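You operate a simulated robot arm through the tools that you are given. There is no shell and no other tool. Be economical: measure what you need, move in short steps, check, and stop when the job is done.

You are at the controls of a simulated robot arm. One attempt, no reset.

TASK
Set the orange magnet on the pale square, switch on, push both rails against it.
Fine: the two rails that lie by the square of the holed table; leave the magnet switched on and the stop blocks where they are.

It is judged by the outcome, as a careful person would: the job done as asked, and still so three seconds after it is handed in. It fails if anything else is knocked over, pushed out of place, dropped, spilled or broken.

THE ROBOT
A 6-joint arm with a two-finger gripper, on a carriage that runs on a rail from [0.3, -216.4] to [0, 17.6] (x, y) and turns from -102 to 230 degrees about z. Base frame: it is fixed where the carriage stands at the start and does not move with it; the origin is on the floor, on the carriage's upright axis, x ahead of it, y to its left, z up; the surface under the hand at the start is at about z = 86. Readings come in cm, degrees, newtons and seconds.
Its first joint turns from -166.0 to 166.0 degrees. Places, roughly: box rail with the orange band (30x3x3 cm) [80, 40, 90]; magnet block painted teal [100, -450, 125]; pale square of the holed table [90, 30, 90]; switch of the orange magnet block [70, 60, 90]; switch of the teal magnet block [90, -450, 130]. Payload 5 kg.
The TCP is the grasp point between the finger pads, 3 cm short of the fingertips. In the tool frame z runs along the fingers and y along their closing line. Largest opening 17.6 cm; the body of the gripper starts 15.3 cm behind the TCP.
Orientation is told as [roll, pitch, yaw] about the base's x, y, z axes, in that order, counted from this pose: with the fingers straight down and closing along the base's y, the tool's x points along the base's -x, its y along +y and its z along -z.

THE INTERFACE
- The arm moves only by the tool drive_tool. Its argument "commands" is one flat list of numbers, 7 for each row, row after row: the gripper command, from -1 (shut) to 1 (fully open), values between in proportion, then the shift along the tool's x, y, z in cm, then the turn, a rotation vector about the tool's x, y, z in degrees. In form: [claw, x, y, z, wx, wy, wz, claw, x, y, z, wx, wy, wz, ...]. A call has 1 to 10 rows; each row shifts and turns the commanded pose from where the row before left it, along the tool's axes as they then stand. Rows are played at 5 a second. More than 5 cm and 8.6 degrees between two rows, or a gripper value outside its range, and nothing of the call is played. Where a pose cannot be reached the arm comes as near as it can. A force on the tool above 40 N (or 10 N above the force at the start of the call, whichever is more), or a blocked arm, ends the call early, and 0.2 s more pass. Each finger halts on what it meets, pressing with about 40 N; the grip force reading is that of the motor and also rises with nothing between the fingers. The clock runs only during rows and for 0.2 s after the last one: add rows that do not move to give the fingers time. The reply holds the time, the measured pose of the TCP, the force on the tool along the base axes, the opening and the grip force, in the units named above and with some noise, with the torque about the TCP (base axes, N m) and any sound that the robot's microphone picked up.
- Cameras (640 x 400 px; columns grow to the right, rows downward): "scene" is now at [6.05, 24.98, 158.81]; the picture's right is [0.33, -0.94, 0.00], its down [-0.60, -0.21, -0.77] and it looks along [0.73, 0.25, -0.64] (base axes); focal length 250 px, centre (320, 200). "wrist" rides on the gripper at [6.7, -0.9, -18.3] in the tool frame; the picture's right is [0.14, 0.99, 0.00], its down [-0.92, 0.13, -0.36] and it looks along [-0.36, 0.05, 0.93] (tool axes); focal length 251 px, centre (320, 200). There is no depth. A picture from a camera that has moved, and an enlarged one, comes with that camera's place and axes in the base frame and with its lens. The place of the scene camera against the robot may be out by one fixed shift of up to 1.8 cm in any direction.
- camera(camera): a new picture of that camera. It takes no simulated time.
- slide_trunk(by): slides the trunk up (or, below 0, down) by that many cm; the arm and the scene camera ride with it, the base frame stays. It gives what a move gives, with no picture.
- roll_base(legs): drives the robot by 1 to 6 legs, each [ahead, left, turn to the left] in cm, cm and degrees, along the robot's own axes; the way and the turn of a leg run together, so that a leg with both is an arc; at most 150 cm and 180 degrees a leg. The arm and the cameras ride along, it lands a little off, and it stops where it bumps. It keeps to its track: a leg is cut to what the track allows. It gives what a move gives.
- aim_head(pan, tilt): turns the head with the scene camera to pan (to the left, within 120 degrees either way) and tilt (down, from -29 to 69), counted from straight ahead of the robot. It gives what a move gives.
- inspect(camera, box): a new picture of the part [left, top, right, bottom] of that camera's present view, enlarged. It takes no simulated time.
- job_done(): hands the job in; it is judged then, once.

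Go step by step. Nothing tells you exact positions but the pictures and the camera data: compare them with the known pose of the tool, close in by small moves and look again before you grip or let go. The budget is 120 turns and 82 pictures, counting those below and the enlarged ones. Unless the task says otherwise, let go and move clear before handing in, and close with one line.

The tools are called after "Request:" by a JSON object that holds its "name" and its "arguments". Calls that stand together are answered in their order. drive_tool: Moves the arm, as the interface text tells. Its arguments: {"type":"object","properties":{"commands":{"type":"array"}},"required":["commands"]} The other tools are called the same way: slide_trunk (by) slides the trunk up or down; roll_base (legs) drives the base; aim_head (pan, tilt) turns the head that bears the scene camera; camera (camera) takes a picture; inspect (camera, box) takes an enlarged picture of a part of a camera's view; job_done () hands the job in.

At the start:

```text
clock: 0.0
ee_pos: [74.67, 32.6, 126.91]
orientation: [0.0, 0.1, -0.1]
force: [-0.2, 0.1, -0.1]
torque: [0.0, 0.0, 0.0]
grip_width: 17.61
finger_force: 0.0
trunk travel left (down, up): [-15.0, 20.0]
robot x, y, heading: [0.16, 0.17, -0.0]
head pan, tilt: [19.1, 39.6]
```

scene: 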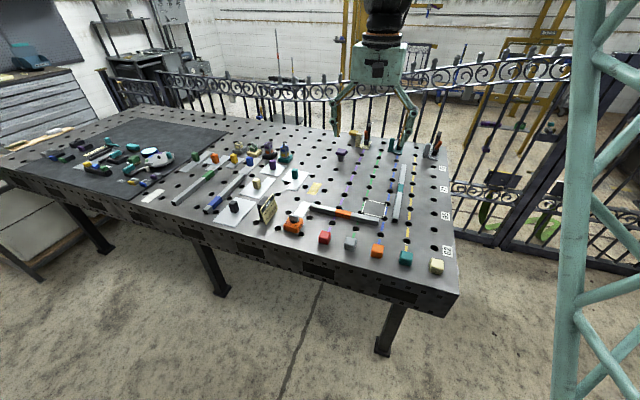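
wrist: 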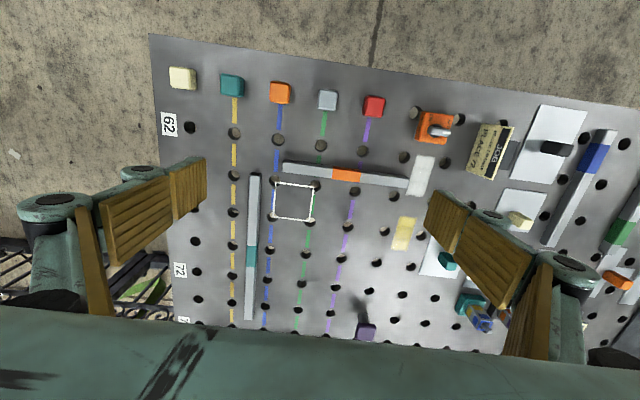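

I see a holed table with a pale outlined square, two rails (orange band, teal band) near it, and an orange magnet block with a switch. I'll look closer first.

Request:
{"name": "inspect", "arguments": {"camera": "wrist", "box": [150, 50, 450, 240]}}

Request:
{"name": "inspect", "arguments": {"camera": "scene", "box": [220, 150, 460, 300]}}

Request:
{"name": "inspect", "arguments": {"camera": "wrist", "box": [380, 80, 540, 180]}}

```text
2.11 times, centred on (300, 145) of wrist
camera zoom: at [68.07, 31.8, 145.35], right [-0.14, 0.99, 0.0], down [0.92, 0.13, 0.36], along [0.36, 0.05, -0.93], focal length 529 px, centre (362, 316)
```

zoom: 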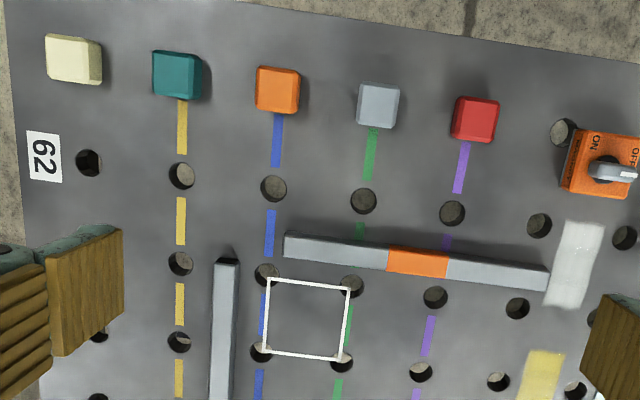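

```text
2.67 times, centred on (340, 225) of scene
camera zoom: at [6.05, 24.98, 158.81], right [0.33, -0.94, 0.0], down [-0.6, -0.21, -0.77], along [0.73, 0.25, -0.64], focal length 666 px, centre (267, 133)
```

zoom: 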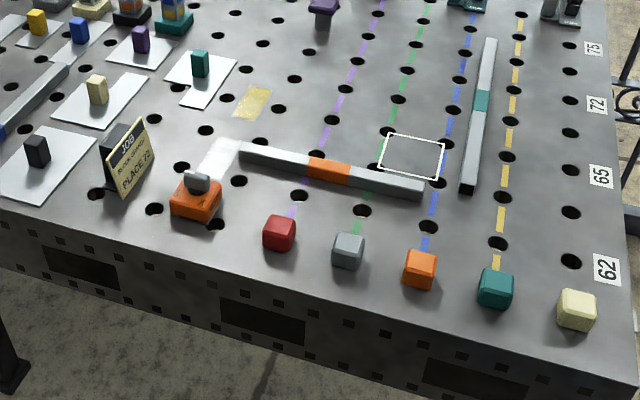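

```text
4.00 times, centred on (460, 130) of wrist
camera zoom: at [68.07, 31.8, 145.35], right [-0.14, 0.99, 0.0], down [0.92, 0.13, 0.36], along [0.36, 0.05, -0.93], focal length 1006 px, centre (-240, 480)
```

zoom: 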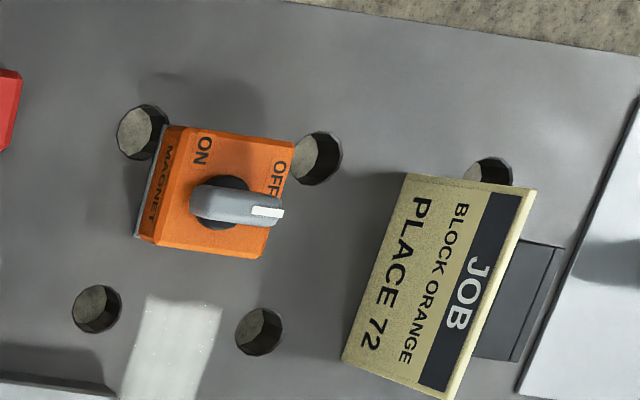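

The square is about [92.5, 28.4], roughly 9.7 cm wide, and the magnet is near [69.5, 56.7]. I'll roll the carriage left, which brings the far items into reach, and then look again.

Request:
{"name": "roll_base", "arguments": {"legs": [[0, 17, 0]]}}

```text
clock: 1.5
ee_pos: [74.86, 49.69, 126.9]
orientation: [-0.1, 0.0, -0.1]
force: [0.3, -0.8, 0.9]
torque: [0.13, 0.04, 0.04]
grip_width: 17.59
finger_force: 0.1
trunk travel left (down, up): [-15.0, 20.0]
robot x, y, heading: [-0.12, 17.08, -0.0]
head pan, tilt: [19.1, 39.6]
```

Next the hand goes above the magnet for a closer look.

Request:
{"name": "drive_tool", "arguments": {"commands": [1, 2.4, 3.5, 3, 0, 0, 0, 1, 2.4, 3.5, 3, 0, 0, 0, 1, 0, 0, 4, 0, 0, 0, 1, 0, 0, 3, 0, 0, 0, 1, 0, 0, 0, 0, 0, 0]}}

Request:
{"name": "camera", "arguments": {"camera": "wrist"}}

Request:
{"name": "camera", "arguments": {"camera": "scene"}}

```text
refused: row 1 steps farther than a row can; nothing moved
```

```text
76 pictures are left
camera wrist: at [68.09, 48.87, 145.36], right [-0.14, 0.99, 0.0], down [0.92, 0.13, 0.36], along [0.36, 0.05, -0.93], focal length 251 px, centre (320, 200)
```

wrist: 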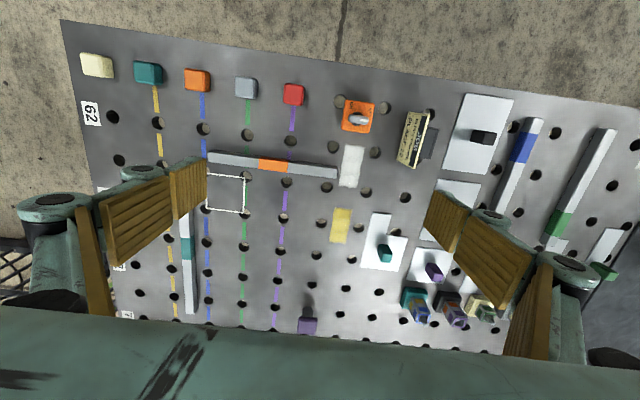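

```text
75 pictures are left
camera scene: at [6.05, 42.13, 158.81], right [0.33, -0.95, 0.0], down [-0.6, -0.21, -0.77], along [0.73, 0.25, -0.64], focal length 250 px, centre (320, 200)
```

scene: 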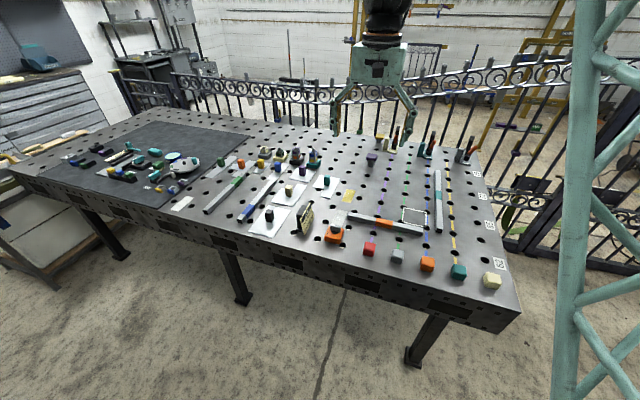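

Request:
{"name": "drive_tool", "arguments": {"commands": [1, 1.6, 2.3, 3, 0, 0, 0, 1, 1.6, 2.3, 3, 0, 0, 0, 0.2, 1.6, 2.3, 3, 0, 0, 0, 0.2, 0, 0, 3, 0, 0, 0, 0.2, 0, 0, 0, 0, 0, 0]}}

Request:
{"name": "camera", "arguments": {"camera": "wrist"}}

```text
clock: 2.7
ee_pos: [69.89, 56.6, 114.9]
orientation: [0.1, 0.0, -0.1]
force: [0.9, 0.7, -0.6]
torque: [0.0, 0.13, 0.03]
grip_width: 10.56
finger_force: 0.2
trunk travel left (down, up): [-15.0, 20.0]
robot x, y, heading: [-0.0, 17.39, 0.1]
head pan, tilt: [19.1, 39.6]
```

```text
74 pictures are left
camera wrist: at [63.25, 55.72, 133.39], right [-0.14, 0.99, 0.0], down [0.92, 0.13, 0.36], along [0.36, 0.05, -0.93], focal length 251 px, centre (320, 200)
```

wrist: 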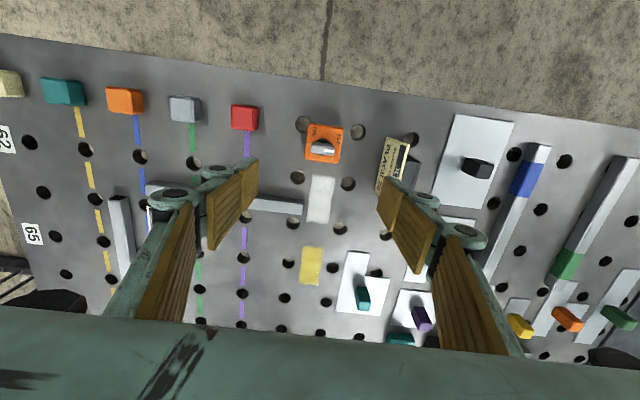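

Request:
{"name": "inspect", "arguments": {"camera": "wrist", "box": [270, 100, 430, 200]}}

Request:
{"name": "inspect", "arguments": {"camera": "scene", "box": [260, 190, 420, 290]}}

```text
4.00 times, centred on (350, 150) of wrist
camera zoom: at [63.25, 55.72, 133.39], right [-0.14, 0.99, 0.0], down [0.92, 0.13, 0.36], along [0.36, 0.05, -0.93], focal length 1006 px, centre (200, 400)
```

zoom: 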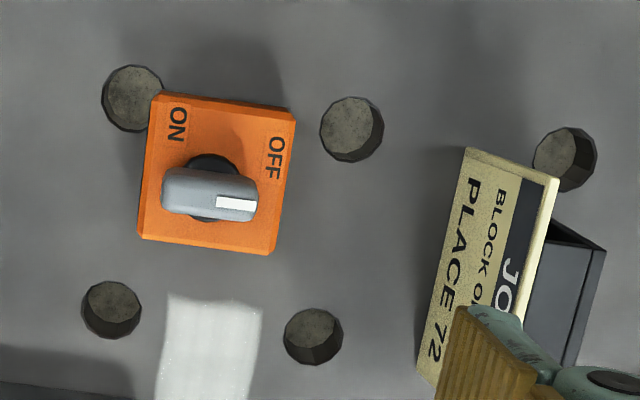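

```text
4.00 times, centred on (340, 240) of scene
camera zoom: at [6.12, 42.19, 158.8], right [0.33, -0.95, 0.0], down [-0.6, -0.21, -0.77], along [0.73, 0.25, -0.64], focal length 1000 px, centre (240, 40)
```

zoom: 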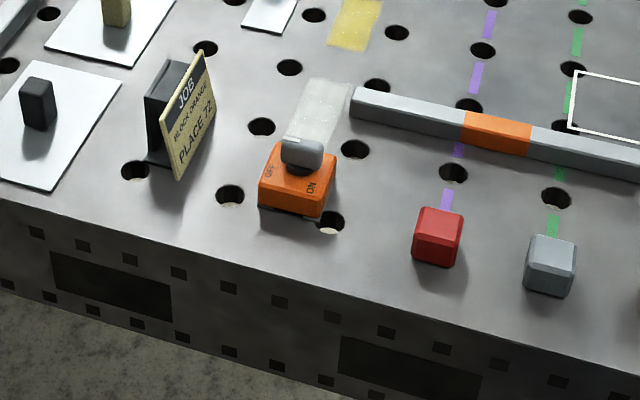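

The magnet is about 6x6 cm, square to the base axes, centred near [69.95, 57.3], with the knob at OFF. I'll lower around it with the gripper partly open.

Request:
{"name": "drive_tool", "arguments": {"commands": [0.1, 0, 0.7, 4, 0, 0, 0, 0.1, 0, 0, 5, 0, 0, 0, 0.1, 0, 0, 5, 0, 0, 0, 0.1, 0, 0, 5, 0, 0, 0, 0.1, 0, 0, 3, 0, 0, 0, 0.1, 0, 0, 2, 0, 0, 0, 0.1, 0, 0, 0, 0, 0, 0]}}

Request:
{"name": "camera", "arguments": {"camera": "wrist"}}

Request:
{"name": "inspect", "arguments": {"camera": "scene", "box": [260, 170, 420, 270]}}

```text
clock: 4.3
ee_pos: [70.24, 57.56, 90.73]
orientation: [0.0, -0.1, -0.2]
force: [0.1, 0.5, -0.7]
torque: [0.04, 0.01, 0.03]
grip_width: 9.68
finger_force: 0.0
trunk travel left (down, up): [-15.0, 20.0]
robot x, y, heading: [0.02, 16.96, -0.2]
head pan, tilt: [19.1, 39.6]
```

```text
71 pictures are left
camera wrist: at [63.45, 56.65, 109.21], right [-0.14, 0.99, 0.0], down [0.92, 0.13, 0.36], along [0.36, 0.05, -0.93], focal length 251 px, centre (320, 200)
```

wrist: 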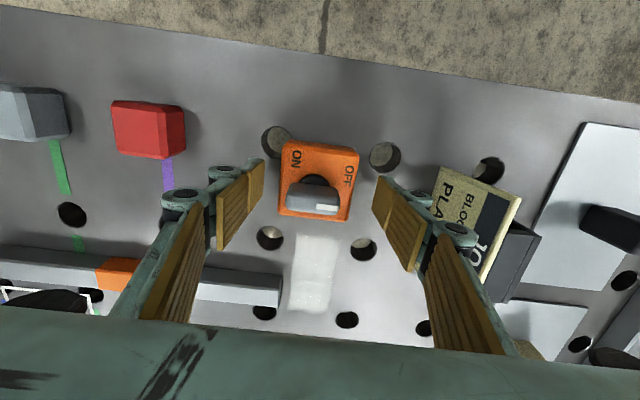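

```text
4.00 times, centred on (340, 220) of scene
camera zoom: at [6.08, 42.19, 158.81], right [0.33, -0.95, 0.0], down [-0.6, -0.21, -0.77], along [0.73, 0.25, -0.64], focal length 1000 px, centre (240, 120)
```

zoom: 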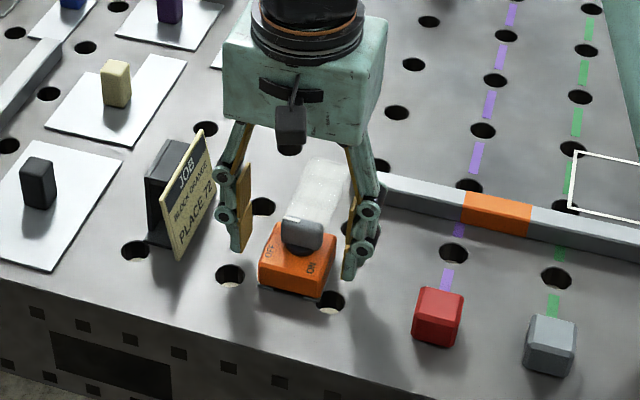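

Request:
{"name": "drive_tool", "arguments": {"commands": [0.1, 0.3, -0.2, 0.5, 0, 0, 0, 0.1, 0, 0, 0.4, 0, 0, 0, 0.1, 0, 0, 0, 0, 0, 0]}}

Request:
{"name": "inspect", "arguments": {"camera": "scene", "box": [290, 200, 370, 250]}}

```text
clock: 5.1
ee_pos: [69.85, 57.31, 89.96]
orientation: [0.0, 0.0, -0.1]
force: [0.3, 0.1, -0.8]
torque: [-0.02, -0.01, -0.01]
grip_width: 9.68
finger_force: 0.1
trunk travel left (down, up): [-15.0, 20.0]
robot x, y, heading: [0.19, 17.35, -0.1]
head pan, tilt: [19.1, 39.6]
```

```text
8.00 times, centred on (330, 225) of scene
camera zoom: at [6.07, 42.18, 158.8], right [0.33, -0.95, 0.0], down [-0.6, -0.21, -0.77], along [0.73, 0.25, -0.64], focal length 1999 px, centre (240, 0)
```

zoom: 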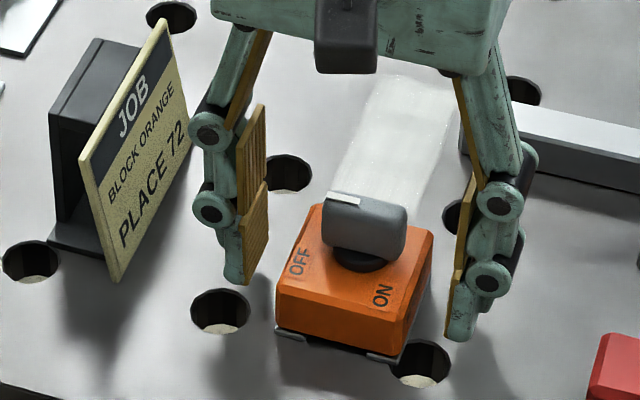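

Request:
{"name": "drive_tool", "arguments": {"commands": [-0.2, 0, 0, 0, 0, 0, 0, -0.4, 0, 0, 0, 0, 0, 0, -0.6, 0, 0, 0, 0, 0, 0, -0.6, 0, 0, 0, 0, 0, 0, -0.6, 0, 0, 0, 0, 0, 0]}}

Request:
{"name": "drive_tool", "arguments": {"commands": [-0.6, 0, 0, -1, 0, 0, 0, -0.6, 0, 0, -1, 0, 0, 0, -0.6, 0, 0, 0, 0, 0, 0]}}

Request:
{"name": "camera", "arguments": {"camera": "wrist"}}

```text
clock: 6.3
ee_pos: [69.82, 57.14, 89.87]
orientation: [0.0, 0.0, 0.0]
force: [0.6, 0.0, 0.5]
torque: [-0.02, 0.03, 0.12]
grip_width: 6.13
finger_force: 39.5
trunk travel left (down, up): [-15.0, 20.0]
robot x, y, heading: [-0.18, 17.36, -0.3]
head pan, tilt: [19.1, 39.6]
```

```text
clock: 7.1
ee_pos: [69.86, 57.2, 91.86]
orientation: [0.0, 0.0, 0.0]
force: [-0.7, 0.4, -7.1]
torque: [0.01, -0.05, 0.0]
grip_width: 6.14
finger_force: 40.1
trunk travel left (down, up): [-15.0, 20.0]
robot x, y, heading: [-0.36, 17.29, 0.0]
head pan, tilt: [19.1, 39.6]
```

```text
68 pictures are left
camera wrist: at [63.04, 56.31, 110.42], right [-0.14, 0.99, 0.0], down [0.92, 0.13, 0.36], along [0.36, 0.05, -0.93], focal length 251 px, centre (320, 200)
```

wrist: 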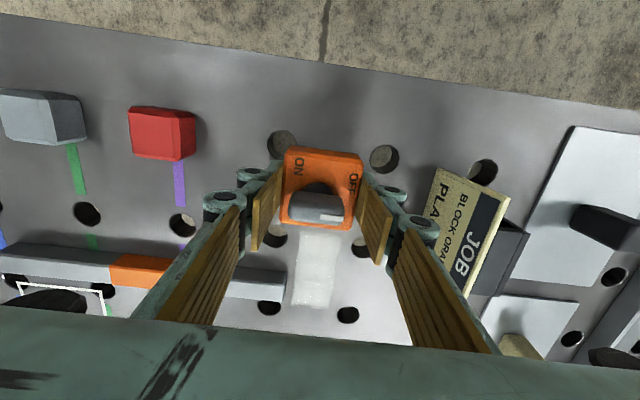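

It's gripped and lifted. I'll raise it and carry it to above the square.

Request:
{"name": "drive_tool", "arguments": {"commands": [-0.6, 0, 0, -4, 0, 0, 0, -0.6, 0, 0, -4, 0, 0, 0, -0.6, -2.9, -3.6, 0, 0, 0, 0, -0.6, -2.9, -3.6, 0, 0, 0, 0, -0.6, -2.9, -3.6, 0, 0, 0, 0, -0.6, -2.9, -3.6, 0, 0, 0, 0, -0.6, -2.9, -3.6, 0, 0, 0, 0, -0.6, -2.9, -3.6, 0, 0, 0, 0, -0.6, 0, 0, 0, 0, 0, 0]}}

Request:
{"name": "camera", "arguments": {"camera": "wrist"}}

```text
clock: 9.1
ee_pos: [87.11, 35.63, 100.08]
orientation: [0.0, 0.1, -0.2]
force: [0.2, -0.8, -9.6]
torque: [0.11, 0.09, 0.01]
grip_width: 6.14
finger_force: 40.1
trunk travel left (down, up): [-15.0, 20.0]
robot x, y, heading: [-0.06, 17.36, -0.2]
head pan, tilt: [19.1, 39.6]
```

```text
67 pictures are left
camera wrist: at [80.38, 34.78, 118.6], right [-0.14, 0.99, 0.0], down [0.92, 0.13, 0.36], along [0.36, 0.05, -0.93], focal length 251 px, centre (320, 200)
```

wrist: 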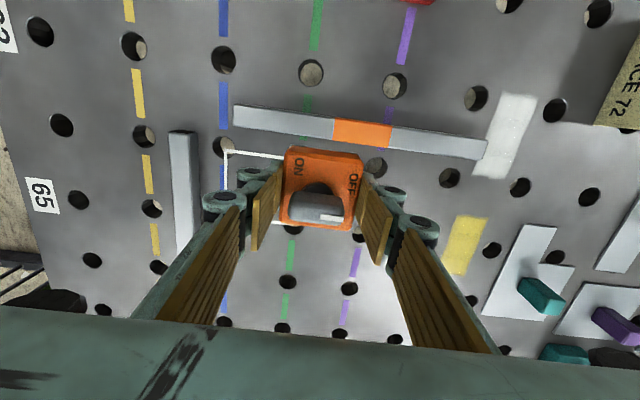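

Request:
{"name": "drive_tool", "arguments": {"commands": [-0.6, -2.9, -3.6, 0, 0, 0, 0, -0.6, -2.9, -3.6, 0, 0, 0, 0, -0.6, 0, 0, 3, 0, 0, 0, -0.6, 0, 0, 2, 0, 0, 0, -0.6, 0, 0, 0, 0, 0, 0]}}

Request:
{"name": "camera", "arguments": {"camera": "wrist"}}

Request:
{"name": "inspect", "arguments": {"camera": "scene", "box": [350, 160, 510, 260]}}

```text
clock: 10.3
ee_pos: [92.75, 28.45, 94.92]
orientation: [0.0, 0.0, -0.1]
force: [-0.1, -0.5, -8.6]
torque: [0.0, 0.06, 0.02]
grip_width: 6.12
finger_force: 39.9
trunk travel left (down, up): [-15.0, 20.0]
robot x, y, heading: [-0.22, 17.21, -0.1]
head pan, tilt: [19.1, 39.6]
```

```text
66 pictures are left
camera wrist: at [86.09, 27.53, 113.49], right [-0.14, 0.99, 0.0], down [0.92, 0.13, 0.36], along [0.36, 0.05, -0.93], focal length 251 px, centre (320, 200)
```

wrist: 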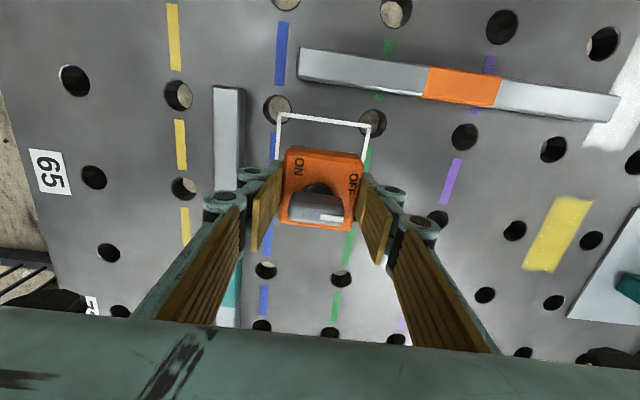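

```text
4.00 times, centred on (430, 210) of scene
camera zoom: at [6.14, 42.18, 158.8], right [0.33, -0.95, 0.0], down [-0.6, -0.21, -0.77], along [0.73, 0.25, -0.64], focal length 1000 px, centre (-120, 160)
```

zoom: 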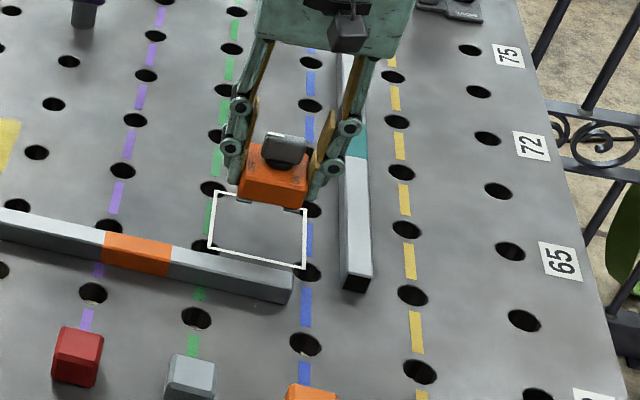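

Block lines up with the square. I'll shift slightly and lower it.

Request:
{"name": "drive_tool", "arguments": {"commands": [-0.6, -0.3, -0.05, 2, 0, 0, 0, -0.6, 0, 0, 2, 0, 0, 0, -0.6, 0, 0, 0, 0, 0, 0]}}

Request:
{"name": "drive_tool", "arguments": {"commands": [-0.6, 0, 0, 0.5, 0, 0, 0, -0.6, 0, 0, 0.3, 0, 0, 0, -0.6, 0, 0, 0.2, 0, 0, 0, -0.6, 0, 0, 0, 0, 0, 0]}}

Request:
{"name": "camera", "arguments": {"camera": "wrist"}}

Request:
{"name": "inspect", "arguments": {"camera": "scene", "box": [370, 170, 450, 220]}}

```text
clock: 11.1
ee_pos: [93.22, 28.45, 91.02]
orientation: [0.0, 0.1, -0.2]
force: [1.2, -0.3, -10.3]
torque: [0.01, 0.1, -0.04]
grip_width: 6.13
finger_force: 40.2
trunk travel left (down, up): [-15.0, 20.0]
robot x, y, heading: [-0.38, 17.23, 0.4]
head pan, tilt: [19.1, 39.6]
```

```text
clock: 12.1
ee_pos: [93.27, 28.27, 89.94]
orientation: [-0.1, -0.1, -0.2]
force: [0.1, 0.1, -9.0]
torque: [-0.01, -0.02, 0.02]
grip_width: 6.15
finger_force: 39.6
trunk travel left (down, up): [-15.0, 20.0]
robot x, y, heading: [-0.31, 17.64, -0.0]
head pan, tilt: [19.1, 39.6]
```

```text
64 pictures are left
camera wrist: at [86.52, 27.49, 108.42], right [-0.14, 0.99, 0.0], down [0.92, 0.13, 0.36], along [0.36, 0.05, -0.93], focal length 251 px, centre (320, 200)
```

wrist: 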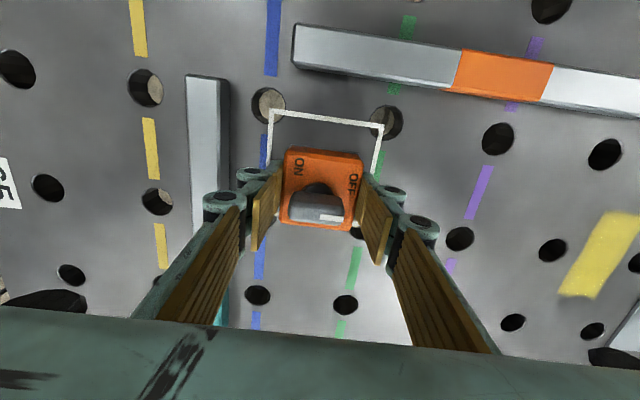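

```text
8.00 times, centred on (410, 195) of scene
camera zoom: at [6.1, 42.18, 158.8], right [0.33, -0.95, 0.0], down [-0.6, -0.21, -0.77], along [0.73, 0.25, -0.64], focal length 1999 px, centre (-400, 240)
```

zoom: 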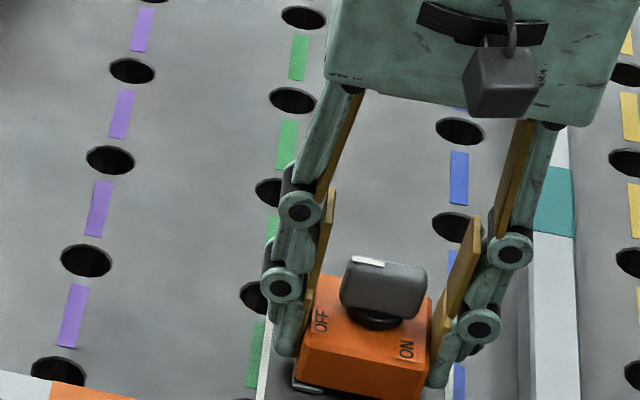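

Request:
{"name": "drive_tool", "arguments": {"commands": [-0.6, 0, 0, 0.15, 0, 0, 0, -0.6, 0, 0, 0.15, 0, 0, 0, -0.6, 0, 0, 0, 0, 0, 0]}}

Request:
{"name": "inspect", "arguments": {"camera": "scene", "box": [370, 190, 450, 240]}}

```text
clock: 12.9
ee_pos: [93.21, 28.3, 89.94]
orientation: [0.0, -0.1, 0.0]
force: [-3.6, 0.0, 19.0]
torque: [-0.1, 0.99, 0.02]
grip_width: 6.11
finger_force: 39.6
trunk travel left (down, up): [-15.0, 20.0]
robot x, y, heading: [-0.04, 17.36, -0.1]
head pan, tilt: [19.1, 39.6]
```

```text
8.00 times, centred on (410, 215) of scene
camera zoom: at [5.93, 42.17, 158.83], right [0.33, -0.95, 0.0], down [-0.6, -0.21, -0.77], along [0.73, 0.25, -0.64], focal length 1999 px, centre (-400, 80)
```

zoom: 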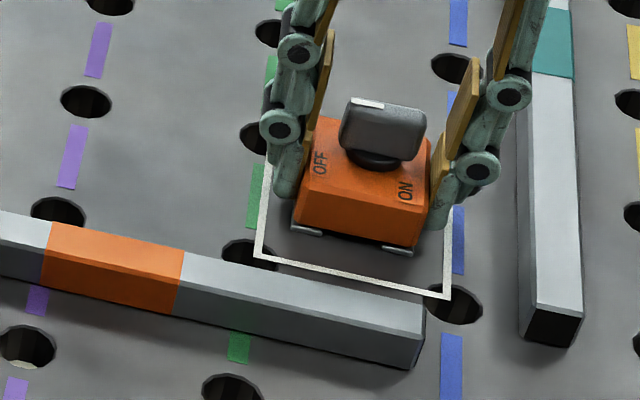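

The magnet is in contact with the table and centred on the square. I'll release it and rise above the knob.

Request:
{"name": "drive_tool", "arguments": {"commands": [-0.6, 0, 0, -0.2, 0, 0, 0, -0.1, 0, 0, 0, 0, 0, 0, -0.1, 0, 0, 0, 0, 0, 0, -0.1, 0, 0, -2, 0, 0, 0, -0.1, 0, 0, -4, 0, 0, 0, -0.1, 0, 0, -4, 0, 0, 0, -0.1, 0, 0, 0, 0, 0, 0]}}

Request:
{"name": "camera", "arguments": {"camera": "wrist"}}

Request:
{"name": "inspect", "arguments": {"camera": "scene", "box": [370, 190, 450, 240]}}

```text
clock: 14.5
ee_pos: [93.09, 28.49, 100.03]
orientation: [0.0, 0.0, -0.2]
force: [-1.1, 0.5, 0.8]
torque: [-0.01, -0.18, -0.01]
grip_width: 7.92
finger_force: 0.1
trunk travel left (down, up): [-15.0, 20.0]
robot x, y, heading: [0.25, 17.22, -0.0]
head pan, tilt: [19.1, 39.6]
```

```text
61 pictures are left
camera wrist: at [86.41, 27.57, 118.51], right [-0.14, 0.99, 0.0], down [0.92, 0.13, 0.36], along [0.36, 0.05, -0.93], focal length 251 px, centre (320, 200)
```

wrist: 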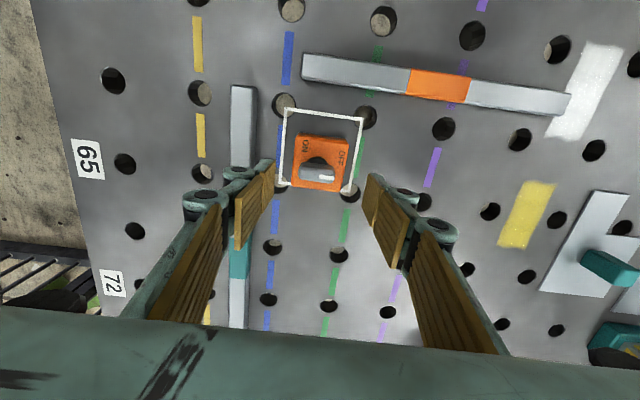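

```text
8.00 times, centred on (410, 215) of scene
camera zoom: at [5.97, 42.17, 158.8], right [0.33, -0.95, 0.0], down [-0.6, -0.21, -0.77], along [0.73, 0.25, -0.64], focal length 1999 px, centre (-400, 80)
```

zoom: 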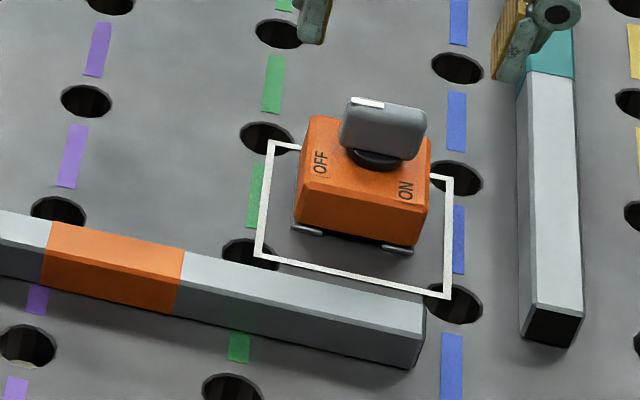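

The magnet stands on the square with the pointer on OFF. The pointer must turn about 90° from +y to -x, so I'll first yaw the gripper by -90° to grip the knob across its flats.

Request:
{"name": "drive_tool", "arguments": {"commands": [-0.1, 0, 0, 0, 0, 0, 8.5, -0.1, 0, 0, 0, 0, 0, 8.5, -0.1, 0, 0, 0, 0, 0, 8.5, -0.1, 0, 0, 0, 0, 0, 8.5, -0.1, 0, 0, 0, 0, 0, 8.5, -0.1, 0, 0, 0, 0, 0, 8.5, -0.1, 0, 0, 0, 0, 0, 8.5, -0.1, 0, 0, 0, 0, 0, 8.5, -0.1, 0, 0, 0, 0, 0, 8.5, -0.1, 0, 0, 0, 0, 0, 8.5]}}

Request:
{"name": "drive_tool", "arguments": {"commands": [-0.4, 0, 0, 0, 0, 0, 4.8, -0.4, 0, 0, 3, 0, 0, 0, -0.4, 0, 0, 0, 0, 0, 0]}}

Request:
{"name": "camera", "arguments": {"camera": "wrist"}}

Request:
{"name": "inspect", "arguments": {"camera": "scene", "box": [360, 170, 460, 232]}}

```text
clock: 16.7
ee_pos: [93.14, 28.36, 99.91]
orientation: [0.0, 0.0, -85.2]
force: [0.3, 0.1, 0.5]
torque: [-0.02, 0.0, 0.01]
grip_width: 7.94
finger_force: 0.0
trunk travel left (down, up): [-15.0, 20.0]
robot x, y, heading: [-0.06, 17.47, -0.3]
head pan, tilt: [19.1, 39.6]
```

```text
clock: 17.5
ee_pos: [93.25, 28.38, 96.8]
orientation: [-0.1, 0.0, -89.9]
force: [-0.8, 0.4, -1.1]
torque: [-0.01, 0.15, 0.0]
grip_width: 5.27
finger_force: 0.0
trunk travel left (down, up): [-15.0, 20.0]
robot x, y, heading: [-0.12, 17.06, -0.2]
head pan, tilt: [19.1, 39.6]
```

```text
59 pictures are left
camera wrist: at [92.28, 35.06, 115.24], right [0.99, 0.14, 0.0], down [0.13, -0.92, 0.36], along [0.05, -0.36, -0.93], focal length 251 px, centre (320, 200)
```

wrist: 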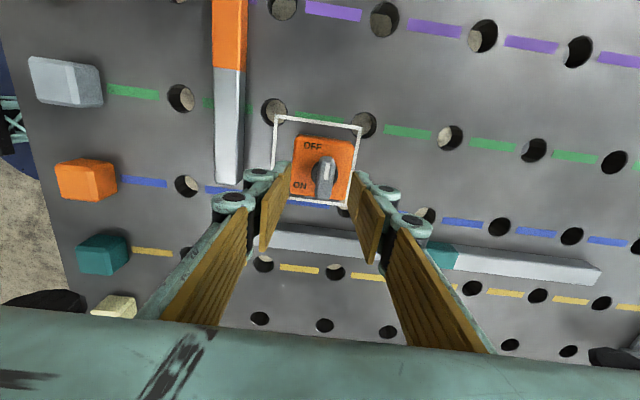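

```text
6.40 times, centred on (410, 201) of scene
camera zoom: at [6.16, 42.19, 158.8], right [0.33, -0.95, 0.0], down [-0.6, -0.21, -0.77], along [0.73, 0.25, -0.64], focal length 1599 px, centre (-256, 194)
```

zoom: 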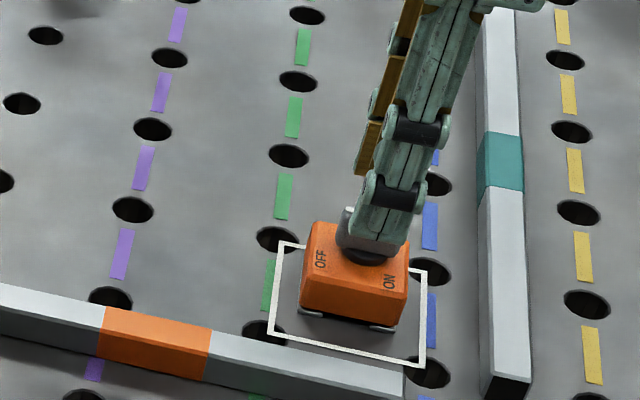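

The views suggest the magnet sits about 0.8 cm too far in +x. Since the fingers now close along x, I'll grip the body again and centre it before turning the knob.

Request:
{"name": "drive_tool", "arguments": {"commands": [-0.05, 0, 0, 0, 0, 0, 0, -0.05, 0, 0, 0, 0, 0, 0, -0.05, 0, 0, 3, 0, 0, 0, -0.05, 0, 0, 2, 0, 0, 0, -0.05, 0, 0, 1.6, 0, 0, 0, -0.05, 0, 0, 0, 0, 0, 0]}}

Request:
{"name": "camera", "arguments": {"camera": "wrist"}}

```text
clock: 18.9
ee_pos: [93.08, 28.28, 90.3]
orientation: [0.0, -0.1, -89.9]
force: [-0.5, 0.2, -0.4]
torque: [-0.02, 0.0, 0.01]
grip_width: 8.34
finger_force: 0.0
trunk travel left (down, up): [-15.0, 20.0]
robot x, y, heading: [0.17, 17.44, -0.1]
head pan, tilt: [19.1, 39.6]
```

```text
57 pictures are left
camera wrist: at [92.2, 35.02, 108.78], right [0.99, 0.14, 0.0], down [0.13, -0.92, 0.36], along [0.05, -0.36, -0.93], focal length 251 px, centre (320, 200)
```

wrist: 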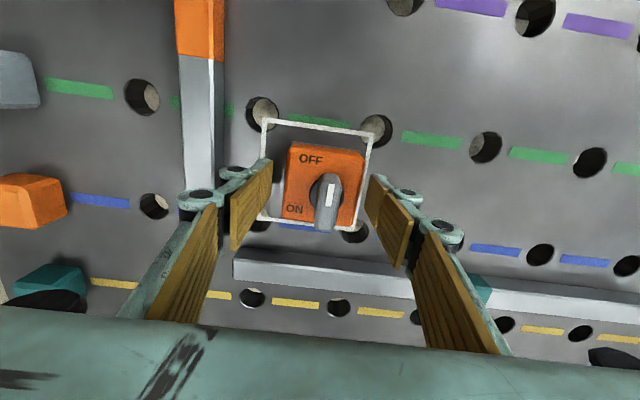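

Request:
{"name": "drive_tool", "arguments": {"commands": [-0.3, 0, 0, 0, 0, 0, 0, -0.5, 0, 0, 0, 0, 0, 0, -0.5, 0, 0, 0, 0, 0, 0, -0.5, 0, 0, 0, 0, 0, 0]}}

Request:
{"name": "camera", "arguments": {"camera": "wrist"}}

```text
clock: 19.9
ee_pos: [93.24, 28.34, 90.36]
orientation: [0.0, -0.1, -89.9]
force: [4.3, 0.6, 2.5]
torque: [0.12, -0.4, -0.01]
grip_width: 6.14
finger_force: 40.8
trunk travel left (down, up): [-15.0, 20.0]
robot x, y, heading: [-0.17, 17.29, -0.0]
head pan, tilt: [19.1, 39.6]
```

```text
56 pictures are left
camera wrist: at [92.21, 35.02, 108.81], right [0.99, 0.14, 0.0], down [0.13, -0.92, 0.36], along [0.05, -0.36, -0.93], focal length 251 px, centre (320, 200)
```

wrist: 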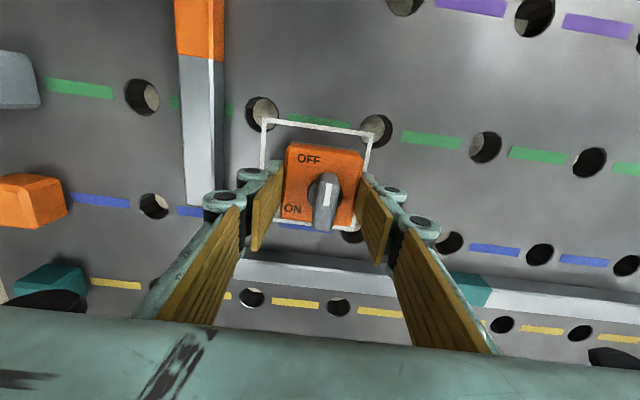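

Request:
{"name": "drive_tool", "arguments": {"commands": [-0.5, 0, 0, -0.3, 0, 0, 0, -0.5, 0, -0.8, 0, 0, 0, 0, -0.5, 0, 0, 0.3, 0, 0, 0, -0.5, 0, 0, 0, 0, 0, 0]}}

Request:
{"name": "camera", "arguments": {"camera": "wrist"}}

Request:
{"name": "inspect", "arguments": {"camera": "scene", "box": [360, 180, 460, 242]}}

```text
clock: 20.9
ee_pos: [92.33, 28.25, 90.26]
orientation: [-0.1, 0.1, -90.0]
force: [-3.7, -0.6, 5.4]
torque: [-0.06, 0.59, -0.01]
grip_width: 6.16
finger_force: 40.1
trunk travel left (down, up): [-15.0, 20.0]
robot x, y, heading: [-0.14, 16.98, -0.1]
head pan, tilt: [19.1, 39.6]
```

```text
55 pictures are left
camera wrist: at [91.39, 34.99, 108.81], right [0.99, 0.14, 0.0], down [0.13, -0.92, 0.36], along [0.05, -0.36, -0.93], focal length 251 px, centre (320, 200)
```

wrist: 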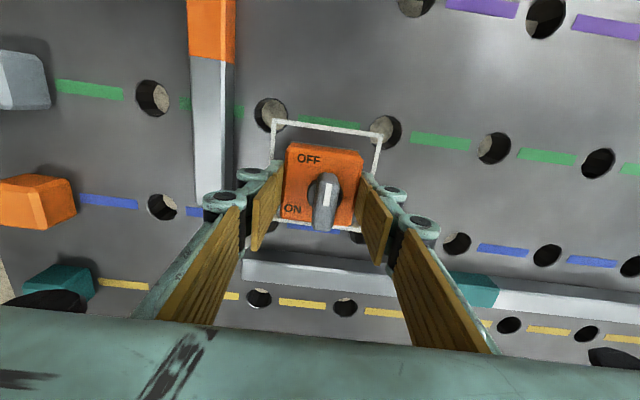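

```text
6.40 times, centred on (410, 211) of scene
camera zoom: at [6.01, 42.17, 158.82], right [0.33, -0.95, 0.0], down [-0.6, -0.21, -0.77], along [0.73, 0.25, -0.64], focal length 1599 px, centre (-256, 130)
```

zoom: 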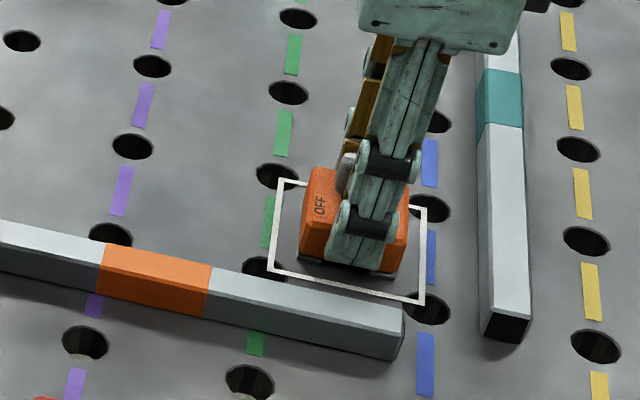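

Now centred. Release, rise, narrow the fingers and come down onto the knob.

Request:
{"name": "drive_tool", "arguments": {"commands": [-0.1, 0, 0, 0, 0, 0, 0, -0.1, 0, 0, 0, 0, 0, 0, -0.1, 0, 0, -3, 0, 0, 0, -0.1, 0, 0, -3, 0, 0, 0, -0.5, 0, 0, 0, 0, 0, 0, -0.5, 0, 0, 0, 0, 0, 0]}}

Request:
{"name": "camera", "arguments": {"camera": "wrist"}}

Request:
{"name": "inspect", "arguments": {"camera": "scene", "box": [360, 180, 460, 242]}}

```text
clock: 22.3
ee_pos: [92.48, 28.34, 96.29]
orientation: [0.1, 0.0, -89.9]
force: [0.3, -0.2, -0.8]
torque: [0.0, 0.09, -0.01]
grip_width: 4.4
finger_force: 0.0
trunk travel left (down, up): [-15.0, 20.0]
robot x, y, heading: [0.34, 17.3, 0.2]
head pan, tilt: [19.1, 39.6]
```

```text
53 pictures are left
camera wrist: at [91.54, 35.07, 114.72], right [0.99, 0.14, 0.0], down [0.13, -0.92, 0.36], along [0.05, -0.36, -0.93], focal length 251 px, centre (320, 200)
```

wrist: 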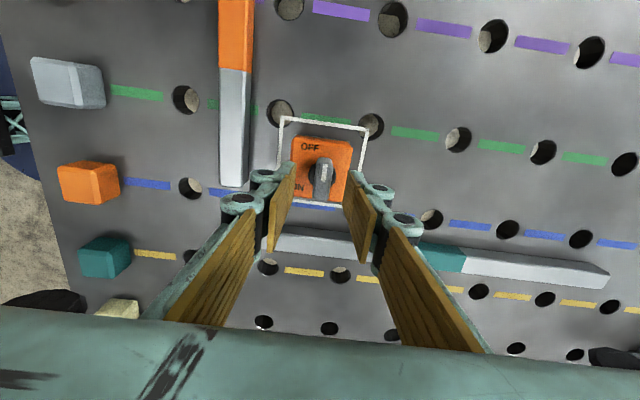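

```text
6.40 times, centred on (410, 211) of scene
camera zoom: at [6.1, 42.18, 158.8], right [0.33, -0.95, 0.0], down [-0.6, -0.21, -0.77], along [0.73, 0.25, -0.64], focal length 1599 px, centre (-256, 130)
```

zoom: 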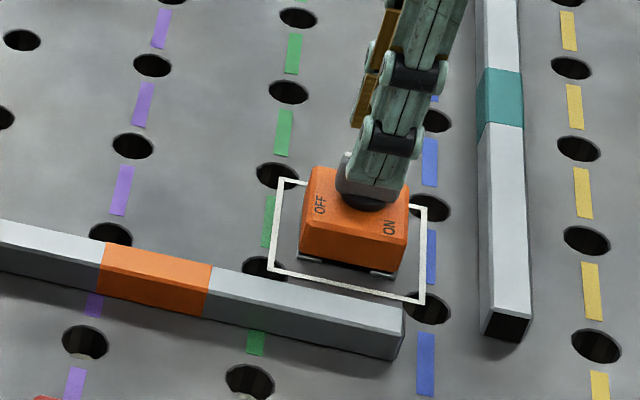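

Request:
{"name": "drive_tool", "arguments": {"commands": [-0.5, 0, 0.2, 1.5, 0, 0, 0, -0.5, 0, 0, 1, 0, 0, 0, -0.5, 0, 0, 0.4, 0, 0, 0, -0.5, 0, 0, 0, 0, 0, 0]}}

Request:
{"name": "inspect", "arguments": {"camera": "wrist", "box": [240, 120, 400, 220]}}

Request:
{"name": "inspect", "arguments": {"camera": "scene", "box": [380, 190, 444, 230]}}

```text
clock: 23.3
ee_pos: [92.65, 28.37, 93.47]
orientation: [0.1, 0.0, -89.8]
force: [-0.3, 1.0, 0.1]
torque: [-0.05, 0.0, 0.01]
grip_width: 4.41
finger_force: 0.0
trunk travel left (down, up): [-15.0, 20.0]
robot x, y, heading: [-0.33, 17.28, 0.1]
head pan, tilt: [19.1, 39.6]
```

```text
4.00 times, centred on (320, 170) of wrist
camera zoom: at [91.61, 35.06, 111.89], right [0.99, 0.14, 0.0], down [0.13, -0.92, 0.36], along [0.05, -0.36, -0.93], focal length 1006 px, centre (320, 320)
```

zoom: 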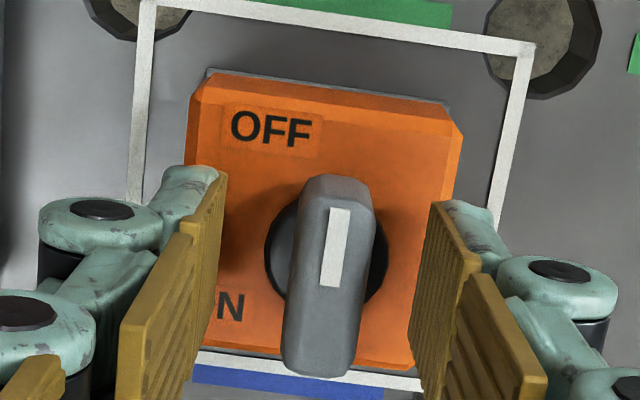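

```text
10.00 times, centred on (412, 210) of scene
camera zoom: at [6.05, 42.18, 158.81], right [0.33, -0.95, 0.0], down [-0.6, -0.21, -0.77], along [0.73, 0.25, -0.64], focal length 2499 px, centre (-600, 100)
```

zoom: 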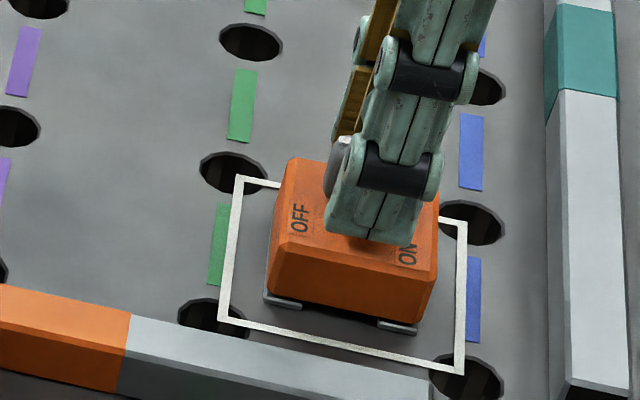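

The pointer aims at OFF (+y), and ON lies 90° counter-clockwise. I'll close on the knob.

Request:
{"name": "drive_tool", "arguments": {"commands": [-0.5, 0, 0, 0.3, 0, 0, 0, -0.8, 0, 0, 0, 0, 0, 0, -0.95, 0, 0, 0, 0, 0, 0, -0.95, 0, 0, 0, 0, 0, 0, -0.95, 0, 0, 0, 0, 0, 0]}}

Request:
{"name": "inspect", "arguments": {"camera": "wrist", "box": [240, 120, 400, 220]}}

```text
clock: 24.5
ee_pos: [92.55, 28.49, 93.17]
orientation: [0.0, 0.0, -89.9]
force: [3.5, 0.7, 2.0]
torque: [0.0, -0.13, 0.0]
grip_width: 1.51
finger_force: 40.2
trunk travel left (down, up): [-15.0, 20.0]
robot x, y, heading: [-0.6, 17.32, 0.0]
head pan, tilt: [19.1, 39.6]
```

```text
4.00 times, centred on (320, 170) of wrist
camera zoom: at [91.6, 35.11, 111.59], right [0.99, 0.14, 0.0], down [0.13, -0.92, 0.36], along [0.05, -0.36, -0.93], focal length 1006 px, centre (320, 320)
```

zoom: 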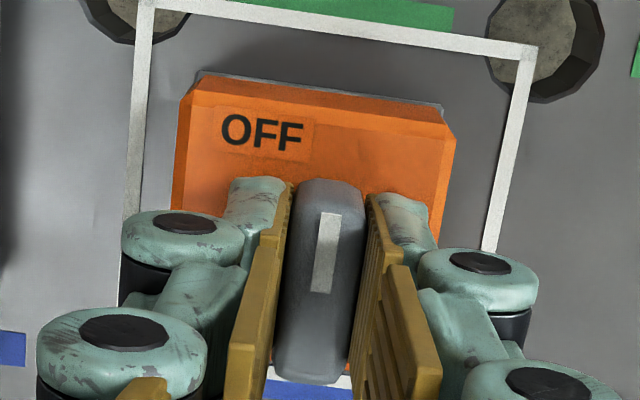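

Request:
{"name": "drive_tool", "arguments": {"commands": [-0.95, 0, 0, 0, 0, 0, -8, -0.95, 0, 0, 0, 0, 0, -8, -0.95, 0, 0, 0, 0, 0, -8, -0.95, 0, 0, 0, 0, 0, -8, -0.95, 0, 0, 0, 0, 0, 0]}}

Request:
{"name": "inspect", "arguments": {"camera": "scene", "box": [370, 180, 450, 230]}}

Request:
{"name": "camera", "arguments": {"camera": "wrist"}}

```text
clock: 25.7
ee_pos: [92.51, 28.39, 93.2]
orientation: [-0.1, 0.0, -57.7]
force: [-12.3, 1.2, 2.2]
torque: [-0.17, 0.25, -0.02]
grip_width: 1.52
finger_force: 40.2
trunk travel left (down, up): [-15.0, 20.0]
robot x, y, heading: [-0.21, 16.89, -0.1]
head pan, tilt: [19.1, 39.6]
```

```text
8.00 times, centred on (410, 205) of scene
camera zoom: at [5.98, 42.19, 158.81], right [0.33, -0.95, 0.0], down [-0.6, -0.21, -0.77], along [0.73, 0.25, -0.64], focal length 1999 px, centre (-400, 160)
```

zoom: 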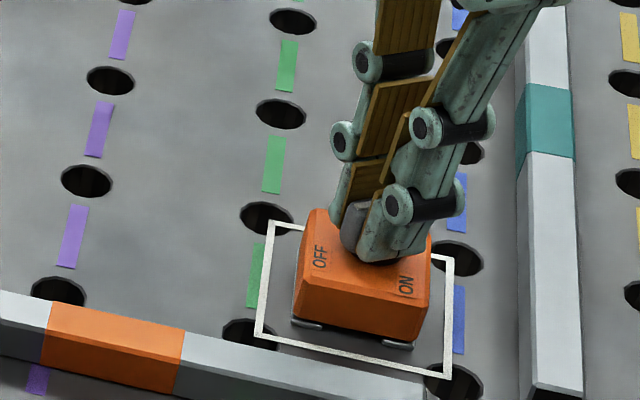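

```text
47 pictures are left
camera wrist: at [88.12, 33.55, 111.59], right [0.76, 0.64, 0.0], down [0.6, -0.71, 0.36], along [0.23, -0.28, -0.93], focal length 251 px, centre (320, 200)
```

wrist: 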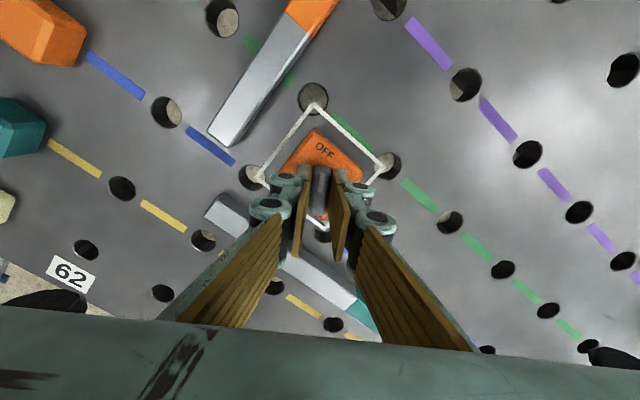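

The knob turns and the body stays put. Continue to the ON position.

Request:
{"name": "drive_tool", "arguments": {"commands": [-0.95, 0, 0, 0, 0, 0, -8, -0.95, 0, 0, 0, 0, 0, -8, -0.95, 0, 0, 0, 0, 0, -8, -0.95, 0, 0, 0, 0, 0, -8, -0.95, 0, 0, 0, 0, 0, -8, -0.95, 0, 0, 0, 0, 0, -8, -0.95, 0, 0, 0, 0, 0, -8, -0.95, 0, 0, 0, 0, 0, -2, -0.95, 0, 0, 0, 0, 0, 0]}}

Request:
{"name": "inspect", "arguments": {"camera": "scene", "box": [370, 180, 450, 230]}}

Request:
{"name": "camera", "arguments": {"camera": "wrist"}}

```text
clock: 27.7
ee_pos: [92.47, 28.15, 93.21]
orientation: [-0.1, 0.0, 0.1]
force: [-28.6, -15.0, 0.2]
torque: [-0.36, 0.76, -0.04]
grip_width: 1.55
finger_force: 40.0
trunk travel left (down, up): [-15.0, 20.0]
robot x, y, heading: [-0.13, 17.0, -0.2]
head pan, tilt: [19.1, 39.6]
```

```text
8.00 times, centred on (410, 205) of scene
camera zoom: at [5.98, 42.1, 158.81], right [0.33, -0.95, 0.0], down [-0.6, -0.21, -0.77], along [0.73, 0.25, -0.64], focal length 1999 px, centre (-400, 160)
```

zoom: 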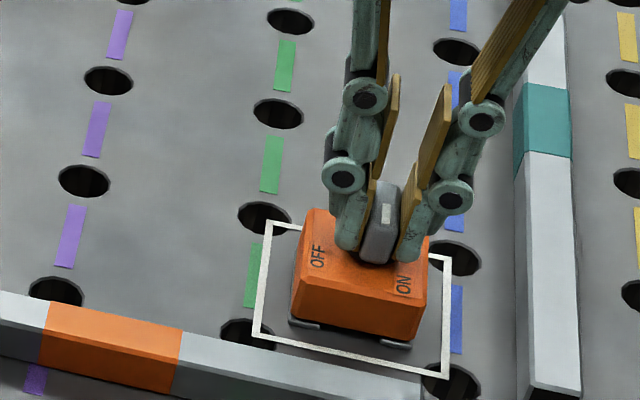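

```text
45 pictures are left
camera wrist: at [85.75, 27.24, 111.6], right [-0.14, 0.99, 0.0], down [0.92, 0.13, 0.36], along [0.36, 0.05, -0.93], focal length 251 px, centre (320, 200)
```

wrist: 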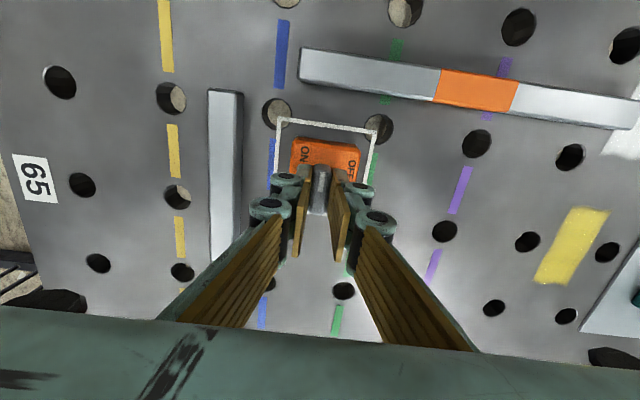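

The knob now points to -x and the side force shows the magnet is holding. I'll let go and rise to check.

Request:
{"name": "drive_tool", "arguments": {"commands": [-0.6, 0, 0, 0, 0, 0, 0, -0.6, 0, 0, 0, 0, 0, 0, -0.6, 0, 0, -3, 0, 0, 0, -0.6, 0, 0, -4, 0, 0, 0, -0.6, 0, 0, 0, 0, 0, 0]}}

Request:
{"name": "camera", "arguments": {"camera": "wrist"}}

Request:
{"name": "inspect", "arguments": {"camera": "wrist", "box": [180, 50, 420, 200]}}

```text
clock: 28.9
ee_pos: [92.64, 28.27, 100.25]
orientation: [0.0, -0.2, 0.2]
force: [-1.5, 0.4, 1.4]
torque: [0.01, -0.16, -0.01]
grip_width: 3.54
finger_force: 0.0
trunk travel left (down, up): [-15.0, 20.0]
robot x, y, heading: [0.04, 17.31, 0.0]
head pan, tilt: [19.1, 39.6]
```

```text
44 pictures are left
camera wrist: at [85.83, 27.43, 118.72], right [-0.14, 0.99, 0.0], down [0.92, 0.13, 0.36], along [0.36, 0.05, -0.93], focal length 251 px, centre (320, 200)
```

wrist: 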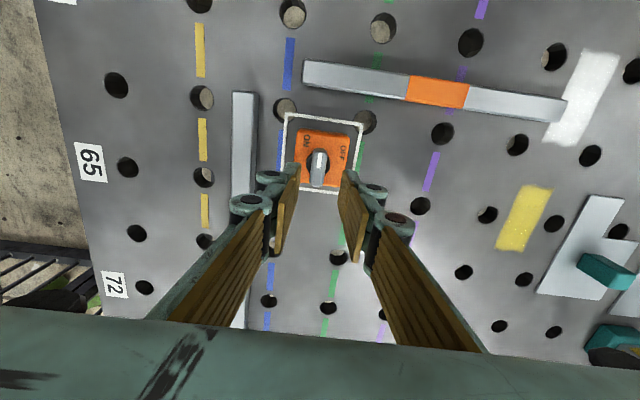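

```text
2.67 times, centred on (300, 125) of wrist
camera zoom: at [85.83, 27.43, 118.72], right [-0.14, 0.99, 0.0], down [0.92, 0.13, 0.36], along [0.36, 0.05, -0.93], focal length 670 px, centre (373, 400)
```

zoom: 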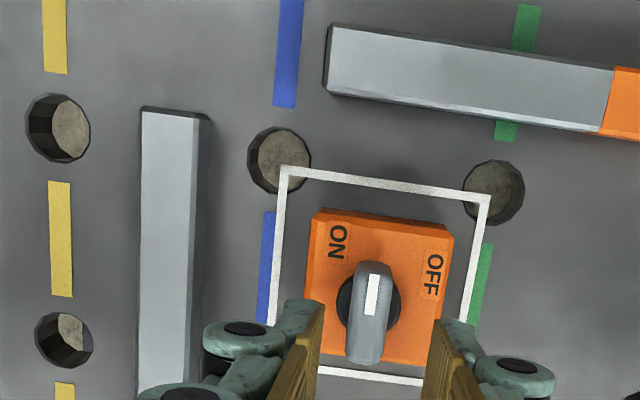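

The switch is ON. Next is the orange rail, spanning x≈82–85 and y≈25–55. I'll go above it at y≈38 with yaw -90° so I can grip it across its width.

Request:
{"name": "drive_tool", "arguments": {"commands": [-0.4, 3.07, 3.23, 0, 0, 0, 0, -0.4, 3.07, 3.23, 0, 0, 0, 0, -0.4, 3.07, 3.23, 0, 0, 0, 0, -0.3, 0, 0, 0, 0, 0, 8.5, -0.3, 0, 0, 0, 0, 0, 8.5, -0.3, 0, 0, 0, 0, 0, 8.5, -0.3, 0, 0, 0, 0, 0, 8.5, -0.3, 0, 0, 0, 0, 0, 8.5, -0.3, 0, 0, 0, 0, 0, 8.5, -0.3, 0, 0, 0, 0, 0, 8.5]}}

Request:
{"name": "drive_tool", "arguments": {"commands": [-0.3, 0, 0, 0, 0, 0, 8.5, -0.3, 0, 0, 0, 0, 0, 8.5, -0.3, 0, 0, 0, 0, 0, 8.5, -0.3, 0, 0, 0, 0, 0, 5, -0.3, 0, 0, 0, 0, 0, 0]}}

Request:
{"name": "camera", "arguments": {"camera": "wrist"}}

```text
clock: 31.1
ee_pos: [83.39, 37.9, 99.99]
orientation: [0.0, 0.0, -59.5]
force: [0.3, -0.1, 0.2]
torque: [-0.01, 0.0, 0.0]
grip_width: 6.15
finger_force: 0.1
trunk travel left (down, up): [-15.0, 20.0]
robot x, y, heading: [0.09, 17.46, -0.0]
head pan, tilt: [19.1, 39.6]
```

```text
clock: 32.3
ee_pos: [83.43, 38.02, 100.14]
orientation: [0.0, 0.0, -89.9]
force: [0.8, -0.3, 0.5]
torque: [-0.01, 0.01, 0.0]
grip_width: 6.2
finger_force: 0.0
trunk travel left (down, up): [-15.0, 20.0]
robot x, y, heading: [-0.09, 17.27, -0.1]
head pan, tilt: [19.1, 39.6]
```

```text
42 pictures are left
camera wrist: at [82.41, 44.74, 118.57], right [0.99, 0.14, 0.0], down [0.13, -0.92, 0.36], along [0.05, -0.36, -0.93], focal length 251 px, centre (320, 200)
```

wrist: 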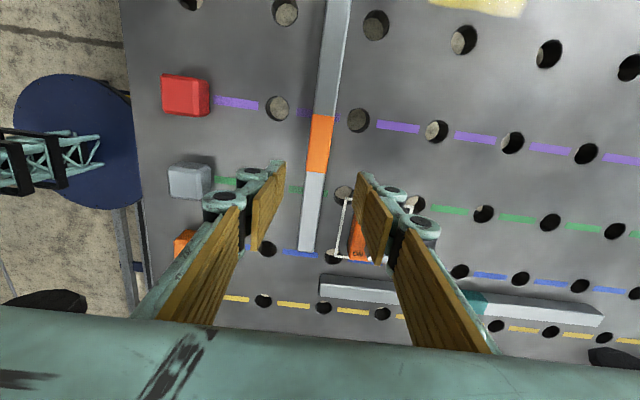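

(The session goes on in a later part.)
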